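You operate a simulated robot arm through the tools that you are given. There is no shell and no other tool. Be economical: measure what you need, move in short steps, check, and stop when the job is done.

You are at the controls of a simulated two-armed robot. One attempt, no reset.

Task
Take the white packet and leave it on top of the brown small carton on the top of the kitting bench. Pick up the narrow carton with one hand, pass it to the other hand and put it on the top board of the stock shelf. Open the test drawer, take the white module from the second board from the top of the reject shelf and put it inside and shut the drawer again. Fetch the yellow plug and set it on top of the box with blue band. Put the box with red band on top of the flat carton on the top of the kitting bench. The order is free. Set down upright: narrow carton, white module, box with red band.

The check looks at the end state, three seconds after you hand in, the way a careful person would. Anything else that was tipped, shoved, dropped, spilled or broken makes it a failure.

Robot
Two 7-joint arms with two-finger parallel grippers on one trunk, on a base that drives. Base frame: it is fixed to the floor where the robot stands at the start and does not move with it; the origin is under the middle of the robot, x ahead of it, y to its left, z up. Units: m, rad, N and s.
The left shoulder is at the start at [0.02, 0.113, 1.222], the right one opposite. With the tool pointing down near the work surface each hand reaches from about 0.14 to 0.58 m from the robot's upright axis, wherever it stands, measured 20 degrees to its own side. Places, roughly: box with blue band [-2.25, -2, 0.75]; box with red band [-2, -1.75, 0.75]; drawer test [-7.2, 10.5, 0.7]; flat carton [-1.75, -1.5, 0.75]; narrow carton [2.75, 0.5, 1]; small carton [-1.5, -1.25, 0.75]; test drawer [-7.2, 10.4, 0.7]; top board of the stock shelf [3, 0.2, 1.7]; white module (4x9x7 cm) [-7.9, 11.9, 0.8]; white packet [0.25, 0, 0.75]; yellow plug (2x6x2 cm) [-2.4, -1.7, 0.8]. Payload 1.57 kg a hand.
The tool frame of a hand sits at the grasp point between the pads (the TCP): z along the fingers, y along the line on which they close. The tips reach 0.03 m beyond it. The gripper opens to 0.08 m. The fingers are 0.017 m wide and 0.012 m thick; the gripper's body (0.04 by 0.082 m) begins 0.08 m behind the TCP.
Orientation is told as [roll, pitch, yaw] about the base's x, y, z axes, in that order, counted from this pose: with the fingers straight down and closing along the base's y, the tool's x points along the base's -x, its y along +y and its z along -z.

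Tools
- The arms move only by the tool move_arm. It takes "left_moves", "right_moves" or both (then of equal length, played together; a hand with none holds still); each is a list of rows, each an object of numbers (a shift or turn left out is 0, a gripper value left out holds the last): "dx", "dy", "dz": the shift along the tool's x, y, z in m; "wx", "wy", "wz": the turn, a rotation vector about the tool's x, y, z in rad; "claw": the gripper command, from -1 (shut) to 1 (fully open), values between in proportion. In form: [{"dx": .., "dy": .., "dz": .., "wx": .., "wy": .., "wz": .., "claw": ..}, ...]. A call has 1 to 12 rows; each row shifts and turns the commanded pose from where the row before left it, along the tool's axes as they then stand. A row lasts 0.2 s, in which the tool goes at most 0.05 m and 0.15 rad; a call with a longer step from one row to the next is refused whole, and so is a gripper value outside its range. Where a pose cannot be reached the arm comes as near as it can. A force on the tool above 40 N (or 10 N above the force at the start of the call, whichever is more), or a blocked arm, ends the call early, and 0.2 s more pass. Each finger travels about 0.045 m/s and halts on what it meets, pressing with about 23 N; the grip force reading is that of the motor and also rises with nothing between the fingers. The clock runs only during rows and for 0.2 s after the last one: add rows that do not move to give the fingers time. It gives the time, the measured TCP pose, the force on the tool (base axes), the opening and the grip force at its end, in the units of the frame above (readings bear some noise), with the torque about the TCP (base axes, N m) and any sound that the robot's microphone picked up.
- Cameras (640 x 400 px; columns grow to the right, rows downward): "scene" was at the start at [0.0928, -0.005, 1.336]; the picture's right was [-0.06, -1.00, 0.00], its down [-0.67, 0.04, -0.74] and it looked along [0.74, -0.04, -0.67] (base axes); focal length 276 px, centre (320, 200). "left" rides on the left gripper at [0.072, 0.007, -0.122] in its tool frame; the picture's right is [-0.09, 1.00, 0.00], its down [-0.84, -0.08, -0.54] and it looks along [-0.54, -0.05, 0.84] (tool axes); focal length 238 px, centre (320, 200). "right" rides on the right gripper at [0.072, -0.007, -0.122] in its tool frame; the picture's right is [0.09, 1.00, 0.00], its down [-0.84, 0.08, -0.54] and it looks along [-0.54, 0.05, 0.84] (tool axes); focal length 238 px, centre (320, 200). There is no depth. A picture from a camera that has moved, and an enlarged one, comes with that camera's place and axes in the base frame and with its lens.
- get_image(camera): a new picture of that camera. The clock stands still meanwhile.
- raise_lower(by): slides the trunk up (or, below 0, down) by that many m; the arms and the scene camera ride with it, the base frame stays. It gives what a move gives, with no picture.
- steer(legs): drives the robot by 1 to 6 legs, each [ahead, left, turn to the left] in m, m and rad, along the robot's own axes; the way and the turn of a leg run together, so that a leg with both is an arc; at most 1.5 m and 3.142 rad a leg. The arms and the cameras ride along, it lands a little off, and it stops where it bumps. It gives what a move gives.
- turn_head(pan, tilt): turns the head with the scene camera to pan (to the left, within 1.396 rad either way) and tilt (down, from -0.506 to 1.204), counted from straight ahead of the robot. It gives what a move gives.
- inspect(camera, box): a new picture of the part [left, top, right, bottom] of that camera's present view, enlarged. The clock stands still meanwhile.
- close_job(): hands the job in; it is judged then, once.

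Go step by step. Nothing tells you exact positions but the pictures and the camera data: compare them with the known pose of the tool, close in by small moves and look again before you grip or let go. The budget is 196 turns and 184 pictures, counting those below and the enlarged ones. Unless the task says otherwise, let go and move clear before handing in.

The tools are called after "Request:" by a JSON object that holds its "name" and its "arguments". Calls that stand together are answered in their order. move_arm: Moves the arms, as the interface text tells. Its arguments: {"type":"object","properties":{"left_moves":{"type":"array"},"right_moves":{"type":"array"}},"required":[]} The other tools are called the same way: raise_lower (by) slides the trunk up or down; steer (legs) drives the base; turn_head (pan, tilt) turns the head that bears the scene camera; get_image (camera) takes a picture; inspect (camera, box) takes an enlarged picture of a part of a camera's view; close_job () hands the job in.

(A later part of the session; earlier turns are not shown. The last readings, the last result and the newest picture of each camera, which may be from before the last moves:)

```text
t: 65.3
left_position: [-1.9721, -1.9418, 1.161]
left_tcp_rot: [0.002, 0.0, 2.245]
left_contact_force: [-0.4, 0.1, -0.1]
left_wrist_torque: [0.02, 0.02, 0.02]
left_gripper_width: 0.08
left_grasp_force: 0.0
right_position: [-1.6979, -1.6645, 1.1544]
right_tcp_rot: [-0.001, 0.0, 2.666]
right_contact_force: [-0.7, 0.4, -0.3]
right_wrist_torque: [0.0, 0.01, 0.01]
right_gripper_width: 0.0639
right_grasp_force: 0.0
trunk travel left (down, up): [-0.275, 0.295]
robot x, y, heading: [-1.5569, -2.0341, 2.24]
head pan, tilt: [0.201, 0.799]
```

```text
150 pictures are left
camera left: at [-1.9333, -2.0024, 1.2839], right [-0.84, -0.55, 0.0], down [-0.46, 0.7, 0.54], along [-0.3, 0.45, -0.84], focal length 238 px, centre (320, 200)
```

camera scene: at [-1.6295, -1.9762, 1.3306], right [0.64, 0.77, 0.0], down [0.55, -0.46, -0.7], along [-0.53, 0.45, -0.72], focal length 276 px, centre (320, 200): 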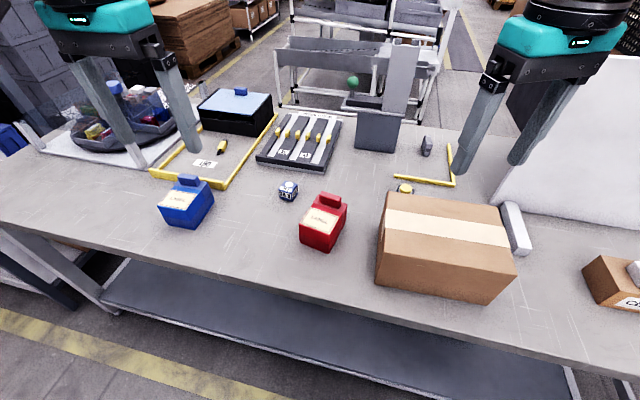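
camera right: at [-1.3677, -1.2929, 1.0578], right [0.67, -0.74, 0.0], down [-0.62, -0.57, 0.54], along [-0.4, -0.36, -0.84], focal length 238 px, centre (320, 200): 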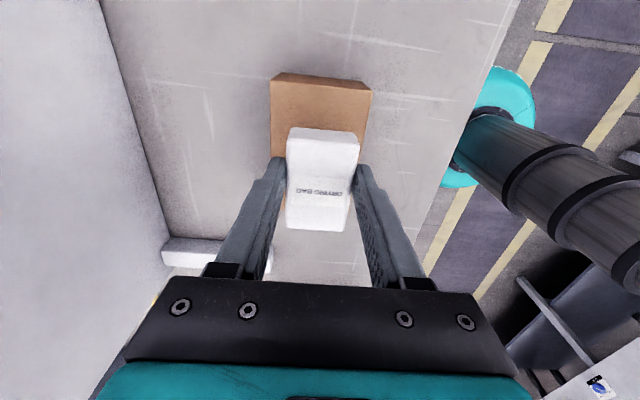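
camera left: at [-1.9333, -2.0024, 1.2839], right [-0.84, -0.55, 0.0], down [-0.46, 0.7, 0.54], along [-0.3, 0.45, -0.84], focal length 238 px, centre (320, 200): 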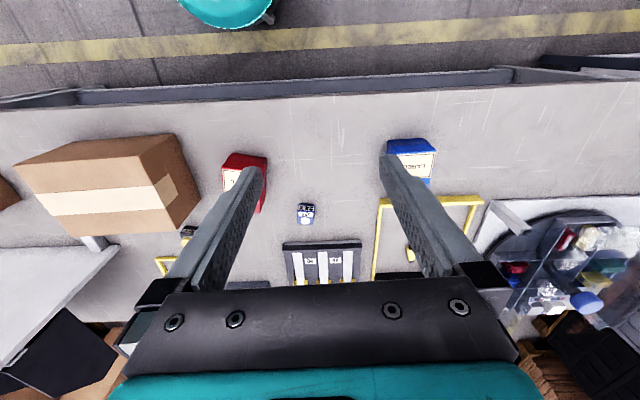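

Request:
{"name": "inspect", "arguments": {"camera": "scene", "box": [140, 80, 360, 260]}}

Request:
{"name": "inspect", "arguments": {"camera": "scene", "box": [40, 60, 220, 190]}}

Request:
{"name": "inspect", "arguments": {"camera": "left", "box": [440, 170, 640, 340]}}

Request:
{"name": "inspect", "arguments": {"camera": "left", "box": [200, 120, 360, 240]}}

```text
2.22 times, centred on (250, 170) of scene
camera zoom: at [-1.6295, -1.9762, 1.3306], right [0.64, 0.77, 0.0], down [0.55, -0.46, -0.7], along [-0.53, 0.45, -0.72], focal length 614 px, centre (476, 267)
```

zoom: 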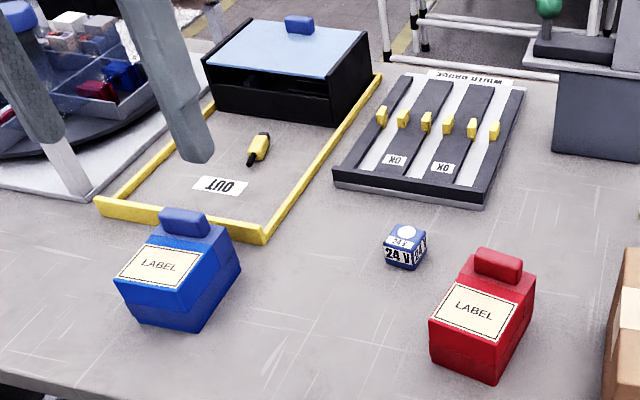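

```text
3.08 times, centred on (130, 125) of scene
camera zoom: at [-1.6295, -1.9762, 1.3306], right [0.64, 0.77, 0.0], down [0.55, -0.46, -0.7], along [-0.53, 0.45, -0.72], focal length 850 px, centre (905, 431)
```

zoom: 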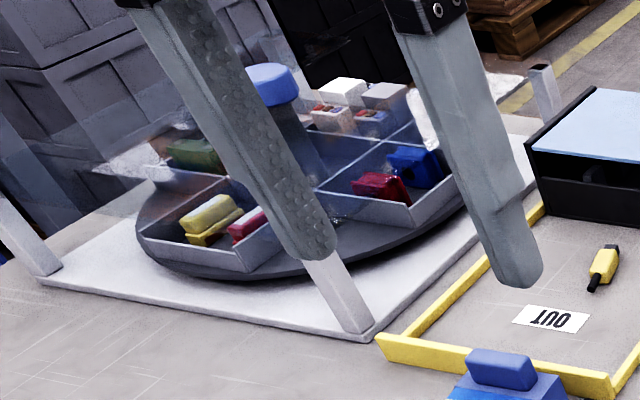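

```text
2.35 times, centred on (540, 255) of left
camera zoom: at [-1.9333, -2.0024, 1.2839], right [-0.84, -0.55, 0.0], down [-0.46, 0.7, 0.54], along [-0.3, 0.45, -0.84], focal length 561 px, centre (-198, 71)
```

zoom: 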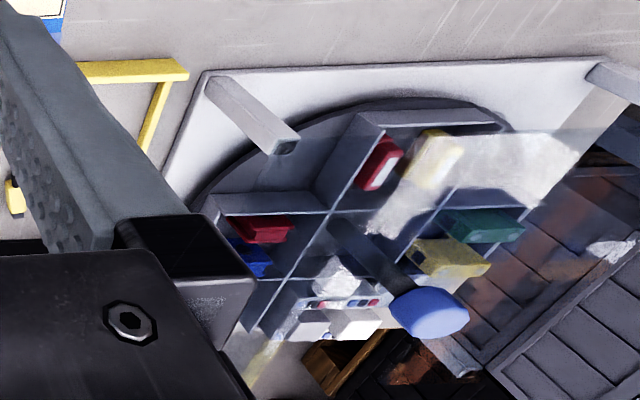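

```text
3.33 times, centred on (280, 180) of left
camera zoom: at [-1.9333, -2.0024, 1.2839], right [-0.84, -0.55, 0.0], down [-0.46, 0.7, 0.54], along [-0.3, 0.45, -0.84], focal length 794 px, centre (453, 267)
```

zoom: 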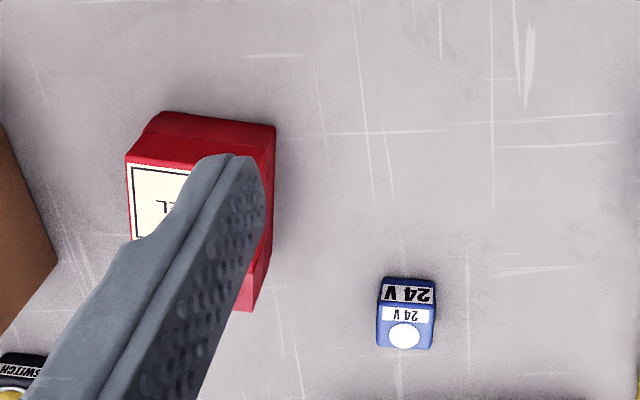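

The yellow plug lies inside the yellow OUT frame. The red box has a handle block I can grip. I'll bring the left hand over the red box for a better look.

Request:
{"name": "move_arm", "arguments": {"left_moves": [{"dy": -0.043, "dx": -0.01}, {"dy": -0.043, "dx": -0.01}, {"dy": -0.043, "dx": -0.01}, {"dy": -0.043, "dx": -0.01}, {}]}}

Request:
{"name": "get_image", "arguments": {"camera": "left"}}

Request:
{"name": "inspect", "arguments": {"camera": "scene", "box": [260, 160, 540, 320]}}

```text
t: 66.5
left_position: [-1.8616, -1.8022, 1.1631]
left_tcp_rot: [0.0, 0.0, 2.244]
left_contact_force: [-0.2, 0.5, -0.2]
left_wrist_torque: [0.0, 0.01, 0.0]
left_gripper_width: 0.0801
left_grasp_force: 0.1
right_position: [-1.6981, -1.6647, 1.1542]
right_tcp_rot: [-0.001, -0.001, 2.666]
right_contact_force: [0.1, -0.2, -0.2]
right_wrist_torque: [-0.01, 0.01, 0.0]
right_gripper_width: 0.064
right_grasp_force: 0.2
trunk travel left (down, up): [-0.275, 0.295]
robot x, y, heading: [-1.5598, -2.0355, 2.241]
head pan, tilt: [0.201, 0.799]
```

```text
145 pictures are left
camera left: at [-1.8247, -1.8634, 1.2837], right [-0.84, -0.55, 0.0], down [-0.46, 0.7, 0.54], along [-0.3, 0.45, -0.84], focal length 238 px, centre (320, 200)
```

left: 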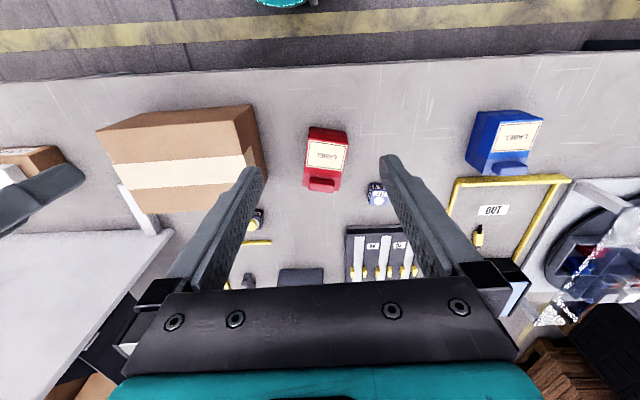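

```text
2.29 times, centred on (400, 240) of scene
camera zoom: at [-1.6297, -1.9767, 1.3306], right [0.64, 0.77, 0.0], down [0.55, -0.46, -0.7], along [-0.53, 0.45, -0.72], focal length 631 px, centre (137, 109)
```

zoom: 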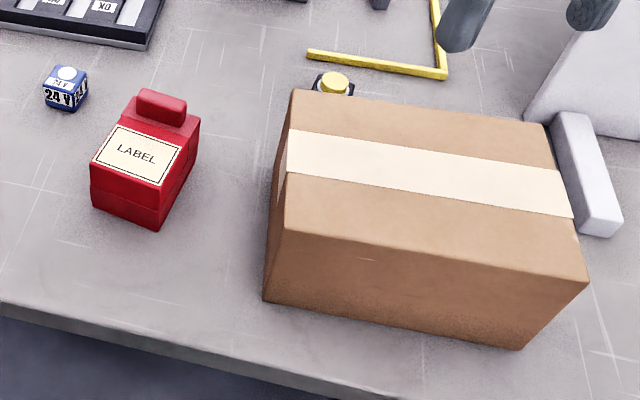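

Request:
{"name": "inspect", "arguments": {"camera": "left", "box": [270, 110, 390, 210]}}

```text
4.00 times, centred on (330, 160) of left
camera zoom: at [-1.8247, -1.8634, 1.2837], right [-0.84, -0.55, 0.0], down [-0.46, 0.7, 0.54], along [-0.3, 0.45, -0.84], focal length 953 px, centre (280, 360)
```

zoom: 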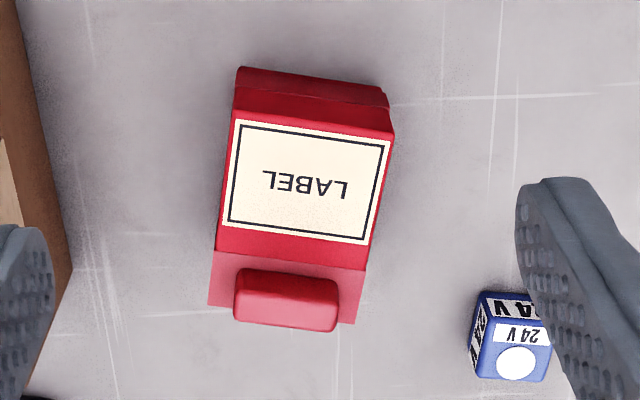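

The handle is about (-1.962,-1.675,0.865), turned ~0.17 rad clockwise. I'll move above it and turn the left hand to close fore-aft.

Request:
{"name": "move_arm", "arguments": {"left_moves": [{"dx": -0.04, "dz": 0.03}, {"dx": -0.04, "dz": 0.03}, {"dx": -0.04, "dz": 0.03}, {"dx": -0.041, "dy": 0.0035, "dz": 0.03}, {"wz": 0.145}, {"wz": 0.145}, {"wz": 0.145}, {"wz": 0.145}, {"wz": 0.145}, {"wz": 0.145}, {"wz": 0.145}, {"wz": 0.145}]}}

Request:
{"name": "move_arm", "arguments": {"left_moves": [{"wz": 0.145}, {"wz": 0.145}, {"wz": 0.145}, {"wz": 0.145}, {}]}}

Request:
{"name": "get_image", "arguments": {"camera": "left"}}

Request:
{"name": "get_image", "arguments": {"camera": "scene"}}

```text
refused: row 4 steps farther than a row can; nothing moved
```

```text
t: 67.7
left_position: [-1.8623, -1.803, 1.1619]
left_tcp_rot: [-0.001, -0.001, 1.663]
left_contact_force: [0.1, -0.4, 0.2]
left_wrist_torque: [0.01, 0.06, 0.02]
left_gripper_width: 0.0802
left_grasp_force: 0.0
right_position: [-1.6983, -1.6639, 1.1548]
right_tcp_rot: [0.0, -0.001, 2.664]
right_contact_force: [-1.0, 0.1, 0.4]
right_wrist_torque: [-0.01, -0.01, 0.04]
right_gripper_width: 0.0641
right_grasp_force: 0.0
trunk travel left (down, up): [-0.275, 0.295]
robot x, y, heading: [-1.5606, -2.0365, 2.241]
head pan, tilt: [0.201, 0.799]
```

```text
142 pictures are left
camera left: at [-1.8638, -1.8757, 1.2839], right [-1.0, 0.0, 0.0], down [0.0, 0.84, 0.54], along [0.0, 0.54, -0.84], focal length 238 px, centre (320, 200)
```

left: 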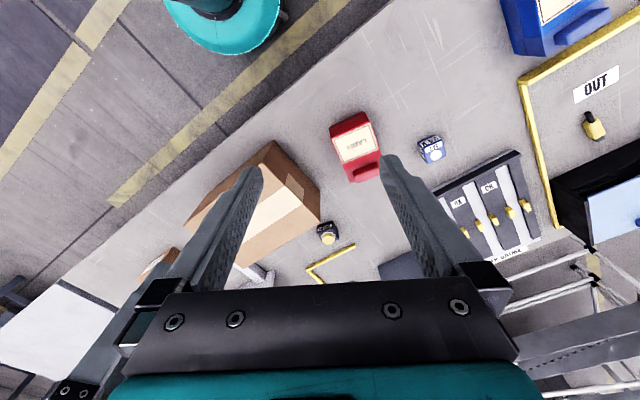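

```text
141 pictures are left
camera scene: at [-1.6295, -1.9762, 1.3306], right [0.64, 0.77, 0.0], down [0.55, -0.46, -0.7], along [-0.53, 0.45, -0.72], focal length 276 px, centre (320, 200)
```

scene: 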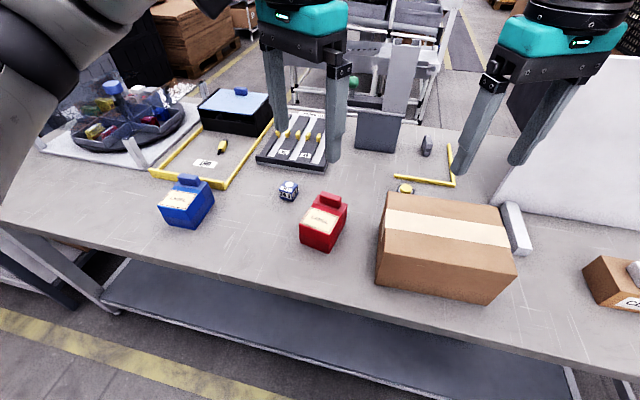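

Request:
{"name": "move_arm", "arguments": {"left_moves": [{"dx": -0.034, "dy": 0.022}, {"dx": -0.034, "dy": 0.022}, {"dx": -0.034, "dy": 0.022}, {"dx": -0.034, "dy": 0.022}, {"wz": 0.145}, {"wz": 0.145}, {"wz": 0.145}, {"wz": 0.145}, {"wz": 0.145}, {"wz": 0.145}, {"wz": 0.145}, {"wz": 0.145}]}}

Request:
{"name": "move_arm", "arguments": {"left_moves": [{"dz": 0.04}, {"dz": 0.04}, {"dz": 0.04}, {}]}}

Request:
{"name": "get_image", "arguments": {"camera": "left"}}

Request:
{"name": "get_image", "arguments": {"camera": "scene"}}

```text
t: 70.3
left_position: [-1.9622, -1.6772, 1.1637]
left_tcp_rot: [-0.001, 0.001, 0.5]
left_contact_force: [0.4, -0.9, 1.0]
left_wrist_torque: [-0.04, 0.04, -0.02]
left_gripper_width: 0.0801
left_grasp_force: 0.0
right_position: [-1.6982, -1.6639, 1.1543]
right_tcp_rot: [-0.001, -0.001, 2.665]
right_contact_force: [0.9, 1.0, -0.1]
right_wrist_torque: [0.02, 0.0, 0.01]
right_gripper_width: 0.064
right_grasp_force: 0.1
trunk travel left (down, up): [-0.275, 0.295]
robot x, y, heading: [-1.561, -2.0342, 2.245]
head pan, tilt: [0.201, 0.799]
```

```text
t: 71.3
left_position: [-1.9622, -1.6769, 1.0428]
left_tcp_rot: [0.002, 0.001, 0.503]
left_contact_force: [-0.6, 0.4, 0.3]
left_wrist_torque: [-0.05, -0.01, -0.01]
left_gripper_width: 0.0802
left_grasp_force: 0.1
right_position: [-1.698, -1.6656, 1.1541]
right_tcp_rot: [0.0, 0.001, 2.664]
right_contact_force: [0.5, 0.5, 0.0]
right_wrist_torque: [-0.01, 0.0, -0.01]
right_gripper_width: 0.0638
right_grasp_force: 0.1
trunk travel left (down, up): [-0.275, 0.295]
robot x, y, heading: [-1.5612, -2.034, 2.243]
head pan, tilt: [0.201, 0.799]
```

```text
140 pictures are left
camera left: at [-2.0293, -1.7058, 1.1642], right [-0.4, 0.92, 0.0], down [0.77, 0.34, 0.54], along [0.5, 0.22, -0.84], focal length 238 px, centre (320, 200)
```

left: 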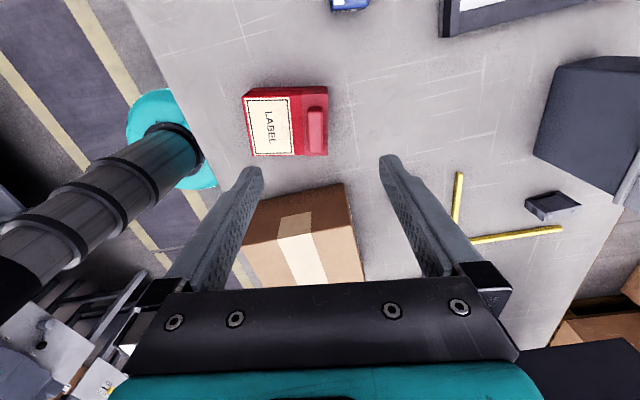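

```text
139 pictures are left
camera scene: at [-1.6294, -1.9763, 1.3307], right [0.64, 0.77, 0.0], down [0.55, -0.46, -0.7], along [-0.53, 0.45, -0.72], focal length 276 px, centre (320, 200)
```

scene: 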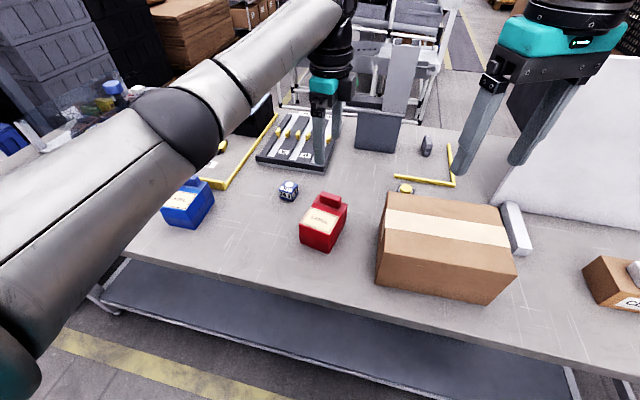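

Handle is nearly centred. Correct by 19 mm along and 6 mm across, then descend partway.

Request:
{"name": "move_arm", "arguments": {"left_moves": [{"dx": -0.019, "dy": -0.006, "claw": 0.4}, {"dz": 0.04}, {"dz": 0.04}, {"dz": 0.03}, {}]}}

Request:
{"name": "get_image", "arguments": {"camera": "left"}}

Request:
{"name": "inspect", "arguments": {"camera": "scene", "box": [260, 120, 400, 260]}}

```text
t: 72.5
left_position: [-1.9441, -1.6738, 0.931]
left_tcp_rot: [0.001, -0.001, 0.506]
left_contact_force: [0.0, -0.1, -0.3]
left_wrist_torque: [0.0, 0.04, 0.04]
left_gripper_width: 0.0559
left_grasp_force: 0.1
right_position: [-1.6975, -1.6636, 1.1545]
right_tcp_rot: [0.002, 0.001, 2.667]
right_contact_force: [0.4, 0.6, 0.6]
right_wrist_torque: [-0.01, 0.0, 0.0]
right_gripper_width: 0.0639
right_grasp_force: 0.0
trunk travel left (down, up): [-0.275, 0.295]
robot x, y, heading: [-1.5635, -2.0375, 2.247]
head pan, tilt: [0.201, 0.799]
```

```text
138 pictures are left
camera left: at [-2.0103, -1.7024, 1.0529], right [-0.4, 0.92, 0.0], down [0.77, 0.34, 0.54], along [0.5, 0.22, -0.84], focal length 238 px, centre (320, 200)
```

left: 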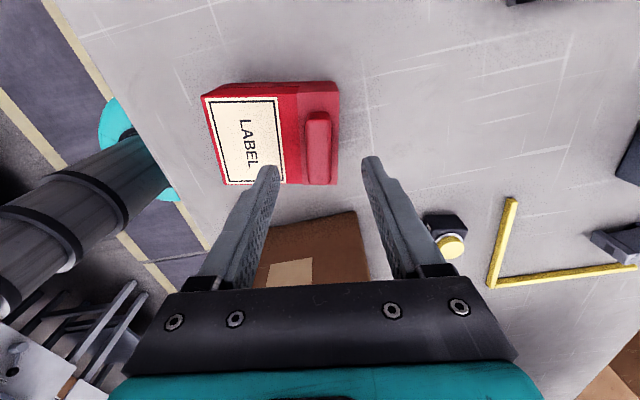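

```text
2.86 times, centred on (330, 190) of scene
camera zoom: at [-1.6295, -1.9763, 1.3307], right [0.64, 0.77, 0.0], down [0.55, -0.46, -0.7], along [-0.53, 0.45, -0.72], focal length 789 px, centre (291, 229)
```

zoom: 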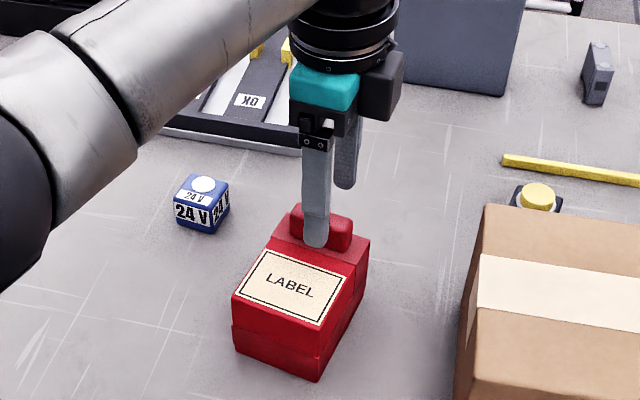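

Request:
{"name": "move_arm", "arguments": {"left_moves": [{"dz": 0.02}, {"dz": 0.015}, {"dz": 0.01}, {}]}}

Request:
{"name": "get_image", "arguments": {"camera": "left"}}

Request:
{"name": "inspect", "arguments": {"camera": "scene", "box": [280, 140, 380, 260]}}

```text
t: 73.3
left_position: [-1.9436, -1.6705, 0.9008]
left_tcp_rot: [0.011, -0.003, 0.502]
left_contact_force: [2.5, -5.0, 4.4]
left_wrist_torque: [0.19, 0.07, 0.02]
left_gripper_width: 0.0631
left_grasp_force: 3.5
right_position: [-1.6973, -1.6638, 1.1552]
right_tcp_rot: [0.0, 0.0, 2.668]
right_contact_force: [-0.4, 0.4, -0.1]
right_wrist_torque: [0.02, -0.01, -0.01]
right_gripper_width: 0.0639
right_grasp_force: 0.0
trunk travel left (down, up): [-0.275, 0.295]
robot x, y, heading: [-1.5603, -2.0406, 2.248]
head pan, tilt: [0.201, 0.799]
stopped in row 3 (left hand): the force on the tool passed its limit at 48 N (the readings are from after the stop); the commanded pose is now the measured one
```

```text
136 pictures are left
camera left: at [-2.0116, -1.7001, 1.0221], right [-0.4, 0.92, 0.01], down [0.77, 0.33, 0.54], along [0.49, 0.23, -0.84], focal length 238 px, centre (320, 200)
```

left: 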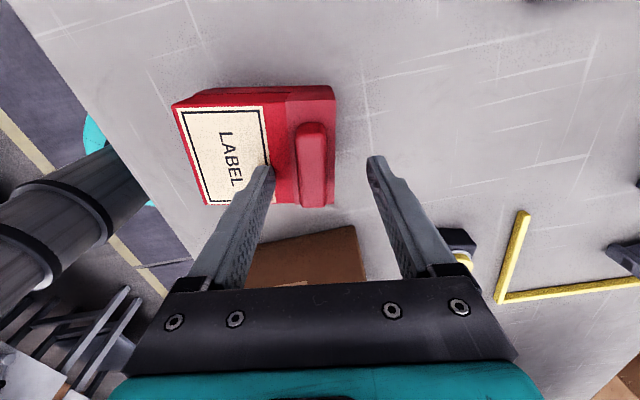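

```text
3.33 times, centred on (330, 200) of scene
camera zoom: at [-1.629, -1.9769, 1.3308], right [0.64, 0.77, 0.0], down [0.55, -0.46, -0.7], along [-0.54, 0.45, -0.72], focal length 921 px, centre (287, 200)
```

zoom: 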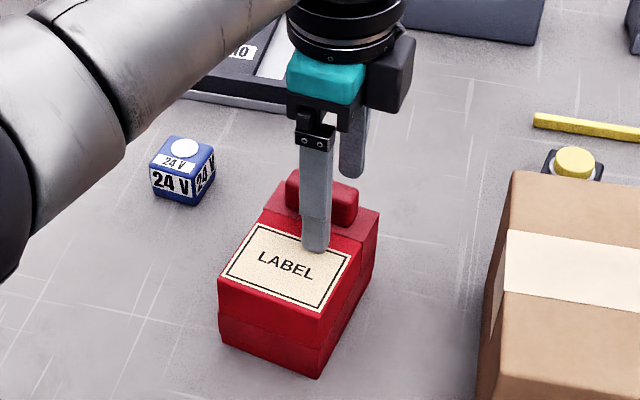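

The front finger met the box's ridge. I'll rise, narrow the opening, recentre, and look again.

Request:
{"name": "move_arm", "arguments": {"left_moves": [{"dz": -0.02}, {"dy": -0.006, "claw": -0.05}, {}, {}]}}

Request:
{"name": "inspect", "arguments": {"camera": "left", "box": [160, 60, 400, 230]}}

Request:
{"name": "inspect", "arguments": {"camera": "scene", "box": [280, 140, 380, 260]}}

```text
t: 74.3
left_position: [-1.9433, -1.6746, 0.9179]
left_tcp_rot: [0.013, -0.003, 0.507]
left_contact_force: [1.0, -0.9, -0.9]
left_wrist_torque: [-0.04, 0.01, -0.02]
left_gripper_width: 0.038
left_grasp_force: 0.0
right_position: [-1.6982, -1.6639, 1.1539]
right_tcp_rot: [-0.001, -0.002, 2.664]
right_contact_force: [0.2, -0.7, -0.3]
right_wrist_torque: [0.0, -0.02, -0.01]
right_gripper_width: 0.0644
right_grasp_force: 0.0
trunk travel left (down, up): [-0.275, 0.295]
robot x, y, heading: [-1.5598, -2.0382, 2.243]
head pan, tilt: [0.201, 0.799]
```

```text
2.35 times, centred on (280, 145) of left
camera zoom: at [-2.009, -1.7051, 1.0397], right [-0.4, 0.92, 0.01], down [0.77, 0.33, 0.54], along [0.49, 0.23, -0.84], focal length 561 px, centre (414, 329)
```

zoom: 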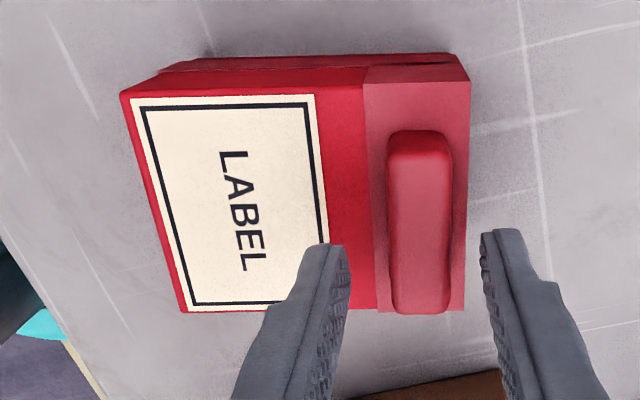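

```text
3.33 times, centred on (330, 200) of scene
camera zoom: at [-1.6296, -1.9763, 1.3306], right [0.64, 0.77, 0.0], down [0.55, -0.46, -0.7], along [-0.53, 0.45, -0.72], focal length 921 px, centre (287, 200)
```

zoom: 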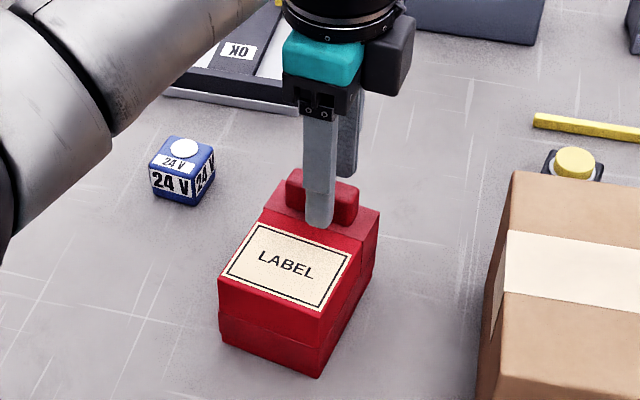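

Centred on the handle. Descend to just above the lid and close.

Request:
{"name": "move_arm", "arguments": {"left_moves": [{"dz": 0.008}, {"dz": 0.006}, {}, {"claw": -1}, {}, {}]}}

Request:
{"name": "inspect", "arguments": {"camera": "left", "box": [160, 60, 400, 230]}}

Request:
{"name": "inspect", "arguments": {"camera": "scene", "box": [280, 140, 380, 260]}}

```text
t: 75.7
left_position: [-1.9426, -1.6751, 0.9038]
left_tcp_rot: [0.013, -0.003, 0.503]
left_contact_force: [-0.4, -1.5, 1.3]
left_wrist_torque: [-0.26, -0.15, -0.11]
left_gripper_width: 0.018
left_grasp_force: 22.7
right_position: [-1.6983, -1.6643, 1.1549]
right_tcp_rot: [0.002, 0.0, 2.666]
right_contact_force: [-0.2, 0.7, 0.2]
right_wrist_torque: [-0.01, 0.02, 0.01]
right_gripper_width: 0.0639
right_grasp_force: 0.1
trunk travel left (down, up): [-0.275, 0.295]
robot x, y, heading: [-1.5632, -2.0357, 2.247]
head pan, tilt: [0.201, 0.799]
```

```text
2.35 times, centred on (280, 145) of left
camera zoom: at [-2.0091, -1.7056, 1.0256], right [-0.4, 0.92, 0.01], down [0.77, 0.33, 0.54], along [0.49, 0.23, -0.84], focal length 561 px, centre (414, 329)
```

zoom: 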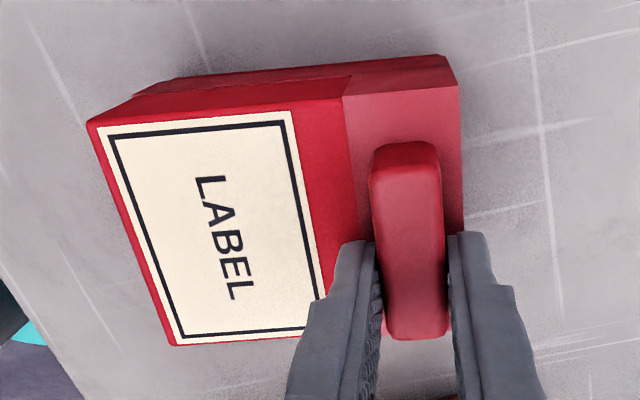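

```text
3.33 times, centred on (330, 200) of scene
camera zoom: at [-1.6296, -1.9765, 1.3307], right [0.64, 0.77, 0.0], down [0.55, -0.46, -0.7], along [-0.53, 0.45, -0.72], focal length 921 px, centre (287, 200)
```

zoom: 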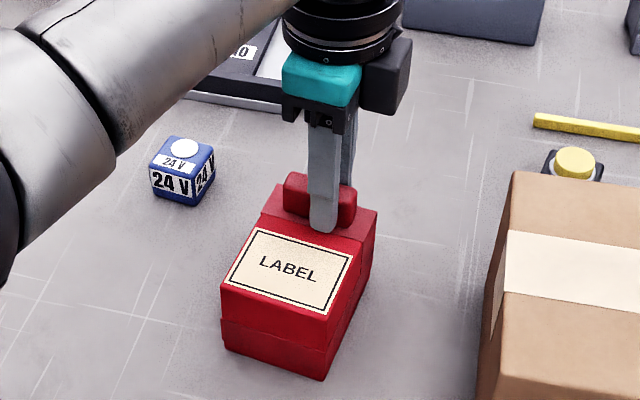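

Gripped at 18 mm. Lift a little and check that the whole box comes along level.

Request:
{"name": "move_arm", "arguments": {"left_moves": [{"dz": -0.01}, {"dz": -0.02}, {"dz": -0.02}, {}]}}

Request:
{"name": "inspect", "arguments": {"camera": "scene", "box": [260, 120, 400, 260]}}

```text
t: 76.7
left_position: [-1.9419, -1.6761, 0.9539]
left_tcp_rot: [0.011, -0.002, 0.504]
left_contact_force: [0.8, 0.6, -2.3]
left_wrist_torque: [0.11, 0.02, -0.02]
left_gripper_width: 0.0175
left_grasp_force: 22.8
right_position: [-1.6973, -1.6645, 1.1551]
right_tcp_rot: [0.0, 0.001, 2.665]
right_contact_force: [0.3, 1.0, -0.4]
right_wrist_torque: [-0.02, -0.02, -0.02]
right_gripper_width: 0.0639
right_grasp_force: 0.1
trunk travel left (down, up): [-0.275, 0.295]
robot x, y, heading: [-1.565, -2.0374, 2.243]
head pan, tilt: [0.201, 0.799]
```

```text
2.86 times, centred on (330, 190) of scene
camera zoom: at [-1.6297, -1.9762, 1.3306], right [0.64, 0.77, 0.0], down [0.55, -0.46, -0.7], along [-0.53, 0.45, -0.72], focal length 789 px, centre (291, 229)
```

zoom: 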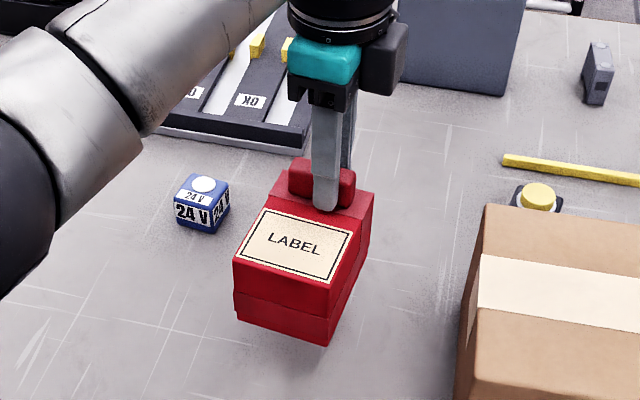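

Whole box lifts level. Raise and drive right so it's above the flat carton.

Request:
{"name": "move_arm", "arguments": {"left_moves": [{"dz": -0.04}, {"dz": -0.04}, {"dz": -0.04}, {"dz": -0.04}, {}]}}

Request:
{"name": "steer", "arguments": {"legs": [[0, -0.236, 0]]}}

Request:
{"name": "turn_head", "arguments": {"pan": 0.0, "tilt": 0.85}}

Request:
{"name": "get_image", "arguments": {"camera": "scene"}}

Request:
{"name": "get_image", "arguments": {"camera": "left"}}

```text
t: 77.9
left_position: [-1.9429, -1.6764, 1.1145]
left_tcp_rot: [0.011, -0.003, 0.503]
left_contact_force: [0.2, -0.1, -2.0]
left_wrist_torque: [0.1, 0.06, 0.03]
left_gripper_width: 0.0175
left_grasp_force: 22.7
right_position: [-1.6984, -1.6638, 1.1537]
right_tcp_rot: [0.001, 0.001, 2.666]
right_contact_force: [0.4, -0.2, 0.3]
right_wrist_torque: [0.04, -0.01, -0.01]
right_gripper_width: 0.0639
right_grasp_force: 0.1
trunk travel left (down, up): [-0.275, 0.295]
robot x, y, heading: [-1.5632, -2.0336, 2.24]
head pan, tilt: [0.201, 0.799]
```

```text
t: 79.6
left_position: [-1.7588, -1.5304, 1.1141]
left_tcp_rot: [0.011, -0.001, 0.501]
left_contact_force: [-0.2, 0.3, -1.9]
left_wrist_torque: [0.06, 0.03, 0.01]
left_gripper_width: 0.0176
left_grasp_force: 22.6
right_position: [-1.5139, -1.5171, 1.1556]
right_tcp_rot: [0.001, 0.0, 2.665]
right_contact_force: [-0.3, -0.2, 0.1]
right_wrist_torque: [0.01, -0.02, -0.01]
right_gripper_width: 0.0639
right_grasp_force: 0.1
trunk travel left (down, up): [-0.275, 0.295]
robot x, y, heading: [-1.3795, -1.8884, 2.248]
head pan, tilt: [0.201, 0.799]
```

```text
t: 80.4
left_position: [-1.7575, -1.5313, 1.1137]
left_tcp_rot: [0.012, -0.002, 0.503]
left_contact_force: [0.1, -0.5, -1.8]
left_wrist_torque: [0.04, 0.04, -0.02]
left_gripper_width: 0.0175
left_grasp_force: 23.1
right_position: [-1.5147, -1.5185, 1.1545]
right_tcp_rot: [0.0, 0.0, 2.665]
right_contact_force: [0.2, -0.3, 0.3]
right_wrist_torque: [-0.03, 0.03, 0.0]
right_gripper_width: 0.0641
right_grasp_force: 0.1
trunk travel left (down, up): [-0.275, 0.295]
robot x, y, heading: [-1.3741, -1.8896, 2.243]
head pan, tilt: [0.0, 0.85]
```

```text
129 pictures are left
camera scene: at [-1.4333, -1.8206, 1.3266], right [0.78, 0.62, 0.0], down [0.47, -0.59, -0.66], along [-0.41, 0.52, -0.75], focal length 276 px, centre (320, 200)
```

scene: 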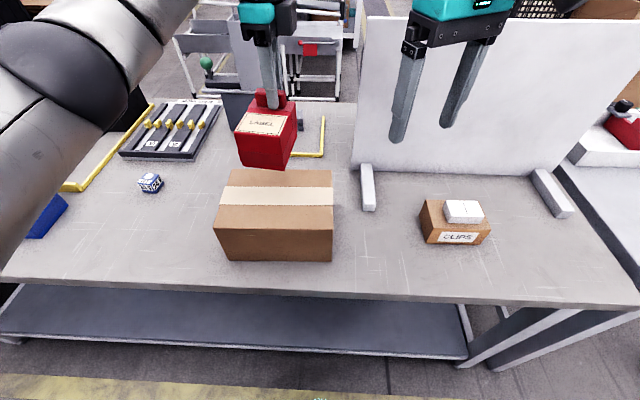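

```text
128 pictures are left
camera left: at [-1.8256, -1.5605, 1.2358], right [-0.4, 0.92, 0.01], down [0.77, 0.33, 0.54], along [0.49, 0.23, -0.84], focal length 238 px, centre (320, 200)
```

left: 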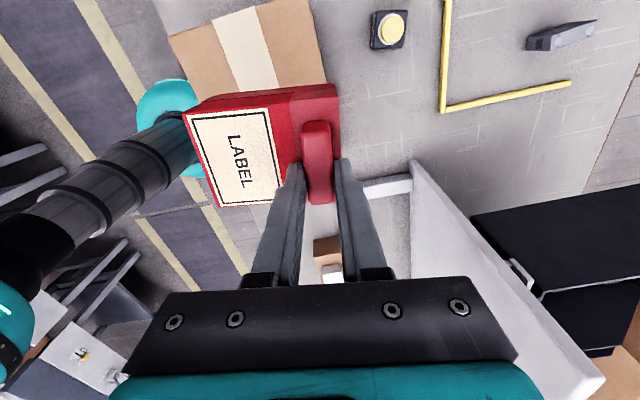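

Request:
{"name": "inspect", "arguments": {"camera": "scene", "box": [200, 80, 360, 270]}}

```text
2.11 times, centred on (280, 175) of scene
camera zoom: at [-1.4333, -1.8206, 1.3266], right [0.78, 0.62, 0.0], down [0.47, -0.59, -0.66], along [-0.41, 0.52, -0.75], focal length 582 px, centre (404, 253)
```

zoom: 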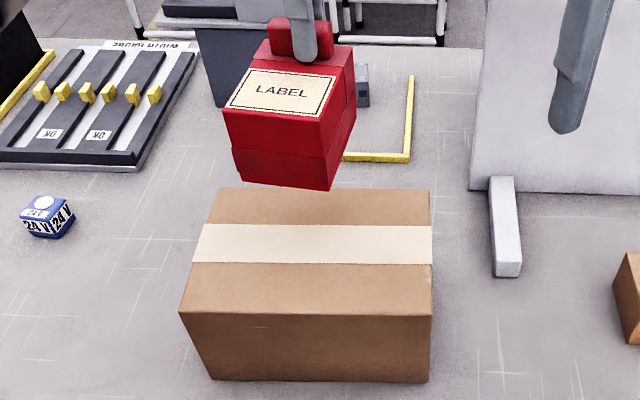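

Carton top centre works out to about ahead 0.46, z≈0.92; the box needs ~2 cm backward. Then descend.

Request:
{"name": "move_arm", "arguments": {"left_moves": [{"dy": -0.02}, {"dz": 0.03}, {"dz": 0.03}, {}]}}

Request:
{"name": "inspect", "arguments": {"camera": "scene", "box": [200, 80, 360, 270]}}

```text
t: 81.4
left_position: [-1.7489, -1.5467, 1.0544]
left_tcp_rot: [0.013, 0.0, 0.501]
left_contact_force: [0.1, -0.8, -1.6]
left_wrist_torque: [0.1, 0.03, -0.02]
left_gripper_width: 0.0176
left_grasp_force: 23.2
right_position: [-1.5141, -1.5182, 1.1533]
right_tcp_rot: [0.001, 0.001, 2.664]
right_contact_force: [-0.1, -0.2, 0.0]
right_wrist_torque: [-0.01, 0.0, -0.02]
right_gripper_width: 0.0642
right_grasp_force: 0.0
trunk travel left (down, up): [-0.275, 0.295]
robot x, y, heading: [-1.3787, -1.8937, 2.244]
head pan, tilt: [0.0, 0.85]
```

```text
2.11 times, centred on (280, 175) of scene
camera zoom: at [-1.4332, -1.8205, 1.3266], right [0.78, 0.62, 0.0], down [0.47, -0.59, -0.66], along [-0.41, 0.52, -0.75], focal length 582 px, centre (404, 253)
```

zoom: 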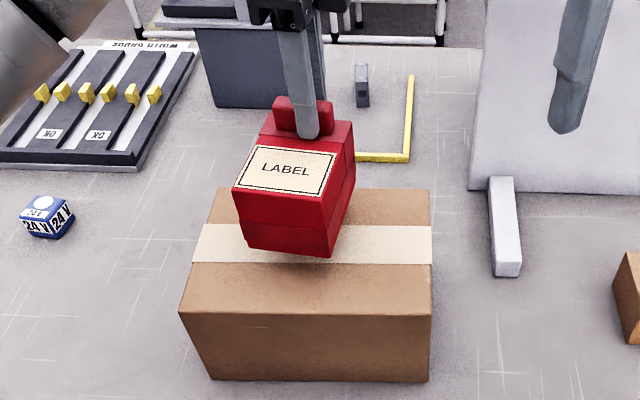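

Request:
{"name": "move_arm", "arguments": {"left_moves": [{"dz": 0.01}, {"dz": 0.007}, {"dz": 0.006}, {"dz": 0.004}, {}]}}

Request:
{"name": "inspect", "arguments": {"camera": "scene", "box": [200, 80, 360, 270]}}

```text
t: 82.6
left_position: [-1.7493, -1.5482, 1.0265]
left_tcp_rot: [0.013, -0.002, 0.503]
left_contact_force: [-0.7, 0.0, -2.8]
left_wrist_torque: [0.08, 0.04, -0.01]
left_gripper_width: 0.0176
left_grasp_force: 23.4
right_position: [-1.5152, -1.5191, 1.1533]
right_tcp_rot: [0.0, 0.0, 2.665]
right_contact_force: [0.4, 0.1, 0.4]
right_wrist_torque: [-0.02, 0.0, -0.02]
right_gripper_width: 0.0644
right_grasp_force: 0.1
trunk travel left (down, up): [-0.275, 0.295]
robot x, y, heading: [-1.3772, -1.8896, 2.243]
head pan, tilt: [0.0, 0.85]
```

```text
2.11 times, centred on (280, 175) of scene
camera zoom: at [-1.4332, -1.8205, 1.3266], right [0.78, 0.62, 0.0], down [0.47, -0.59, -0.66], along [-0.41, 0.52, -0.75], focal length 582 px, centre (404, 253)
```

zoom: 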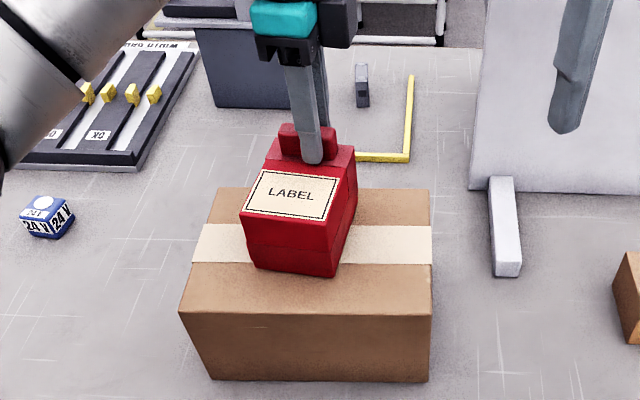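

Request:
{"name": "move_arm", "arguments": {"left_moves": [{"dz": 0.004}, {"dz": 0.003}, {"dz": 0.003}, {}]}}

```text
t: 83.6
left_position: [-1.748, -1.5469, 1.0205]
left_tcp_rot: [0.021, -0.004, 0.502]
left_contact_force: [-2.7, 3.7, 25.8]
left_wrist_torque: [-0.44, -0.48, 0.0]
left_gripper_width: 0.0179
left_grasp_force: 23.1
right_position: [-1.5128, -1.5186, 1.1546]
right_tcp_rot: [0.001, -0.001, 2.665]
right_contact_force: [-0.7, -0.3, -0.5]
right_wrist_torque: [0.01, 0.03, 0.0]
right_gripper_width: 0.0639
right_grasp_force: 0.1
trunk travel left (down, up): [-0.275, 0.295]
robot x, y, heading: [-1.3775, -1.8879, 2.242]
head pan, tilt: [0.0, 0.85]
```

Request:
{"name": "move_arm", "arguments": {"left_moves": [{"dz": -0.003}, {"claw": 0}, {}, {}, {"dz": -0.02}, {"dz": -0.04}, {"dz": -0.05}, {"dz": -0.05}, {}]}}

Request:
{"name": "get_image", "arguments": {"camera": "scene"}}

```text
t: 85.6
left_position: [-1.7486, -1.5496, 1.1794]
left_tcp_rot: [0.01, -0.003, 0.502]
left_contact_force: [-0.4, 0.5, -0.8]
left_wrist_torque: [0.0, -0.05, 0.02]
left_gripper_width: 0.0403
left_grasp_force: 0.0
right_position: [-1.5142, -1.5173, 1.1547]
right_tcp_rot: [0.0, 0.0, 2.666]
right_contact_force: [-0.8, -1.0, -0.4]
right_wrist_torque: [0.03, 0.03, 0.02]
right_gripper_width: 0.064
right_grasp_force: 0.0
trunk travel left (down, up): [-0.275, 0.295]
robot x, y, heading: [-1.3762, -1.8926, 2.242]
head pan, tilt: [0.0, 0.85]
```

```text
124 pictures are left
camera scene: at [-1.4334, -1.8205, 1.3265], right [0.78, 0.62, 0.0], down [0.47, -0.59, -0.66], along [-0.41, 0.52, -0.75], focal length 276 px, centre (320, 200)
```

scene: 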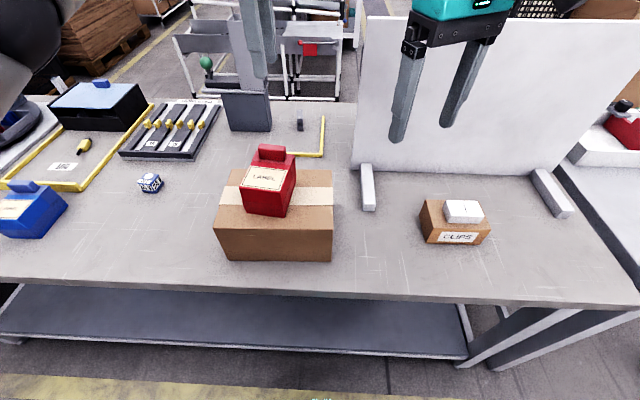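

Red box is on the carton. Now the plug: I'll turn the left hand back, drive left, and get closer.

Request:
{"name": "move_arm", "arguments": {"left_moves": [{"wz": -0.145}, {"wz": -0.145}, {"wz": -0.145}, {"wz": -0.145}, {"wz": -0.145}, {"wz": -0.145}, {"wz": -0.145}, {"wz": -0.145}, {"wz": -0.145}, {"wz": -0.145}, {"wz": -0.145}, {"wz": -0.145}]}}

Request:
{"name": "steer", "arguments": {"legs": [[0, 0.5, 0], [0.08, 0, 0]]}}

Request:
{"name": "turn_head", "arguments": {"pan": 0.15, "tilt": 0.8}}

Request:
{"name": "get_image", "arguments": {"camera": "scene"}}

Request:
{"name": "get_image", "arguments": {"camera": "left"}}

```text
t: 88.2
left_position: [-1.749, -1.5488, 1.1798]
left_tcp_rot: [-0.003, -0.012, 2.245]
left_contact_force: [0.3, 0.0, -0.7]
left_wrist_torque: [-0.01, 0.01, 0.01]
left_gripper_width: 0.04
left_grasp_force: 0.0
right_position: [-1.5148, -1.5191, 1.1538]
right_tcp_rot: [0.0, -0.001, 2.664]
right_contact_force: [0.2, 0.5, -0.5]
right_wrist_torque: [0.01, 0.01, 0.03]
right_gripper_width: 0.0637
right_grasp_force: 0.0
trunk travel left (down, up): [-0.275, 0.295]
robot x, y, heading: [-1.3776, -1.8893, 2.242]
head pan, tilt: [0.0, 0.85]
```

```text
t: 91.7
left_position: [-2.1877, -1.7961, 1.1784]
left_tcp_rot: [-0.003, -0.01, 2.247]
left_contact_force: [-1.5, 1.0, 0.5]
left_wrist_torque: [0.0, 0.0, -0.02]
left_gripper_width: 0.0401
left_grasp_force: 0.1
right_position: [-1.953, -1.7647, 1.1536]
right_tcp_rot: [0.0, 0.003, 2.668]
right_contact_force: [-0.5, -0.1, -0.7]
right_wrist_torque: [0.0, -0.02, 0.01]
right_gripper_width: 0.064
right_grasp_force: 0.1
trunk travel left (down, up): [-0.275, 0.295]
robot x, y, heading: [-1.8153, -2.1311, 2.244]
head pan, tilt: [0.0, 0.85]
```

```text
t: 92.4
left_position: [-2.1868, -1.796, 1.1794]
left_tcp_rot: [-0.004, -0.013, 2.246]
left_contact_force: [0.1, 0.6, -0.1]
left_wrist_torque: [0.02, -0.01, 0.02]
left_gripper_width: 0.04
left_grasp_force: 0.1
right_position: [-1.9524, -1.7646, 1.1539]
right_tcp_rot: [-0.001, 0.0, 2.668]
right_contact_force: [-0.1, 0.3, 0.5]
right_wrist_torque: [0.0, 0.02, -0.01]
right_gripper_width: 0.064
right_grasp_force: 0.0
trunk travel left (down, up): [-0.275, 0.295]
robot x, y, heading: [-1.8148, -2.1378, 2.244]
head pan, tilt: [0.15, 0.799]
```

```text
123 pictures are left
camera scene: at [-1.8804, -2.0733, 1.3306], right [0.68, 0.73, 0.0], down [0.53, -0.49, -0.7], along [-0.51, 0.47, -0.72], focal length 276 px, centre (320, 200)
```

scene: 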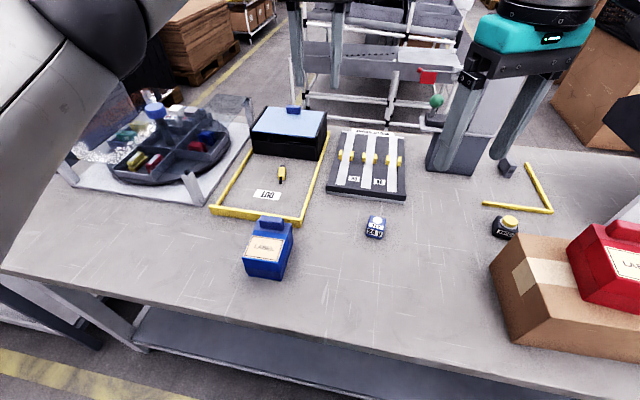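

```text
122 pictures are left
camera left: at [-2.1471, -1.8576, 1.3011], right [-0.83, -0.55, 0.0], down [-0.46, 0.7, 0.55], along [-0.3, 0.46, -0.83], focal length 238 px, centre (320, 200)
```

left: 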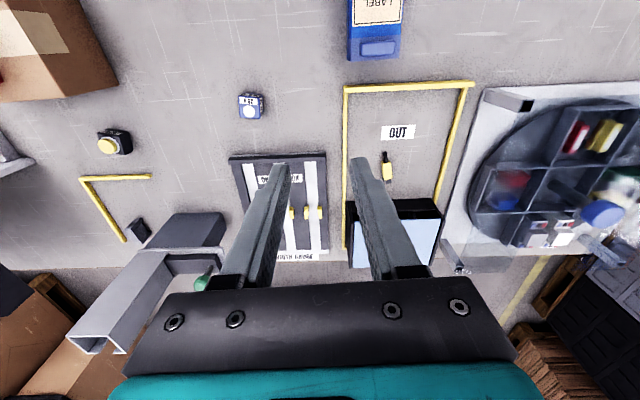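

The plug is at (-2.40,-1.746,0.81), about 0.70 m away, so I'll lower the trunk and reach with a forward-tilted tool.

Request:
{"name": "raise_lower", "arguments": {"by": -0.12}}

Request:
{"name": "move_arm", "arguments": {"left_moves": [{"dy": 0.045, "claw": 0.2}, {"dy": 0.045}, {"dy": 0.045}, {"dx": -0.02, "wy": -0.1}, {"wy": -0.12}, {"wy": -0.12}, {"wy": -0.12}, {"wy": -0.12}, {}]}}

Request:
{"name": "get_image", "arguments": {"camera": "left"}}

Request:
{"name": "get_image", "arguments": {"camera": "scene"}}

```text
t: 93.9
left_position: [-2.1866, -1.7959, 1.0608]
left_tcp_rot: [-0.002, -0.012, 2.246]
left_contact_force: [-0.4, 0.2, -0.4]
left_wrist_torque: [-0.03, -0.02, -0.01]
left_gripper_width: 0.04
left_grasp_force: 0.0
right_position: [-1.9517, -1.7642, 1.0349]
right_tcp_rot: [0.001, 0.0, 2.668]
right_contact_force: [-0.3, 0.4, 0.9]
right_wrist_torque: [-0.01, -0.03, -0.03]
right_gripper_width: 0.0639
right_grasp_force: 0.1
trunk travel left (down, up): [-0.155, 0.415]
robot x, y, heading: [-1.813, -2.135, 2.252]
head pan, tilt: [0.15, 0.799]
```

```text
t: 95.9
left_position: [-2.3039, -1.8643, 1.0605]
left_tcp_rot: [-0.002, -0.594, 2.247]
left_contact_force: [0.1, 0.7, -0.1]
left_wrist_torque: [-0.02, -0.02, 0.05]
left_gripper_width: 0.0477
left_grasp_force: 0.1
right_position: [-1.9525, -1.7647, 1.0342]
right_tcp_rot: [0.001, -0.002, 2.669]
right_contact_force: [0.9, 0.4, -0.4]
right_wrist_torque: [0.01, -0.03, -0.01]
right_gripper_width: 0.064
right_grasp_force: 0.0
trunk travel left (down, up): [-0.155, 0.415]
robot x, y, heading: [-1.8162, -2.137, 2.248]
head pan, tilt: [0.15, 0.799]
```

```text
121 pictures are left
camera left: at [-2.2309, -1.9687, 1.1205], right [-0.82, -0.56, 0.05], down [-0.19, 0.35, 0.92], along [-0.53, 0.75, -0.39], focal length 238 px, centre (320, 200)
```

left: 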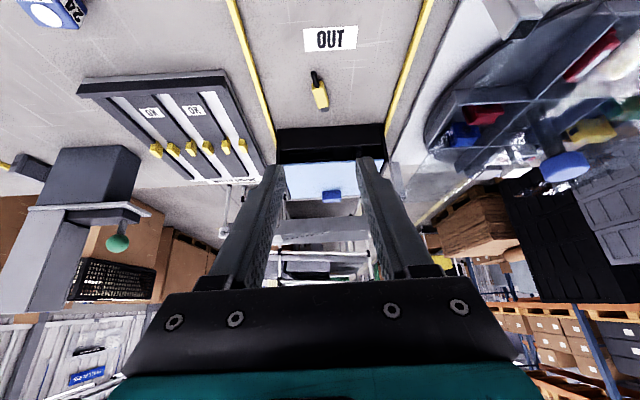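

```text
120 pictures are left
camera scene: at [-1.8804, -2.0733, 1.2106], right [0.68, 0.73, 0.0], down [0.53, -0.49, -0.7], along [-0.51, 0.47, -0.72], focal length 276 px, centre (320, 200)
```

scene: 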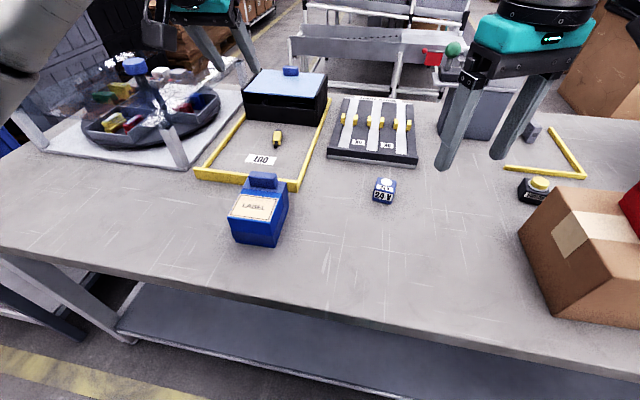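

The plug's body lies straight along my tool axis. Turn 7° and approach along the fingers.

Request:
{"name": "move_arm", "arguments": {"left_moves": [{"wx": -0.067, "wz": -0.0995}, {"dz": 0.04}, {"dz": 0.04}, {"dz": 0.04}, {"dz": 0.04}, {"dz": 0.03}, {}]}}

Request:
{"name": "get_image", "arguments": {"camera": "left"}}

Request:
{"name": "inspect", "arguments": {"camera": "scene", "box": [180, 40, 340, 200]}}

```text
t: 97.5
left_position: [-2.3801, -1.7908, 0.9012]
left_tcp_rot: [-0.003, -0.592, 2.368]
left_contact_force: [0.7, 0.1, 0.5]
left_wrist_torque: [0.0, -0.03, -0.01]
left_gripper_width: 0.048
left_grasp_force: 0.1
right_position: [-1.9528, -1.766, 1.0345]
right_tcp_rot: [-0.002, 0.001, 2.669]
right_contact_force: [-0.8, -0.1, 0.1]
right_wrist_torque: [-0.01, 0.03, 0.01]
right_gripper_width: 0.0641
right_grasp_force: 0.0
trunk travel left (down, up): [-0.155, 0.415]
robot x, y, heading: [-1.8104, -2.1337, 2.251]
head pan, tilt: [0.15, 0.799]
```

```text
119 pictures are left
camera left: at [-2.2947, -1.8851, 0.9624], right [-0.75, -0.66, 0.05], down [-0.23, 0.33, 0.92], along [-0.62, 0.68, -0.4], focal length 238 px, centre (320, 200)
```

left: 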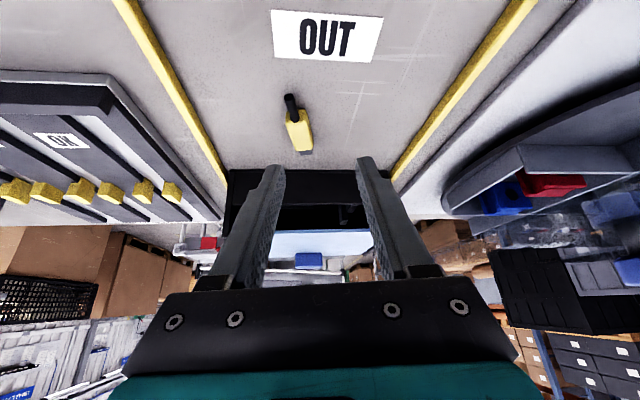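

```text
2.50 times, centred on (260, 120) of scene
camera zoom: at [-1.8804, -2.0734, 1.2107], right [0.68, 0.74, 0.0], down [0.53, -0.49, -0.7], along [-0.51, 0.47, -0.72], focal length 690 px, centre (470, 400)
```

zoom: 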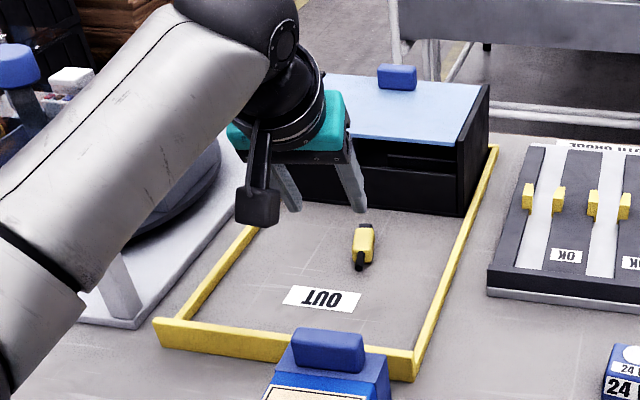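

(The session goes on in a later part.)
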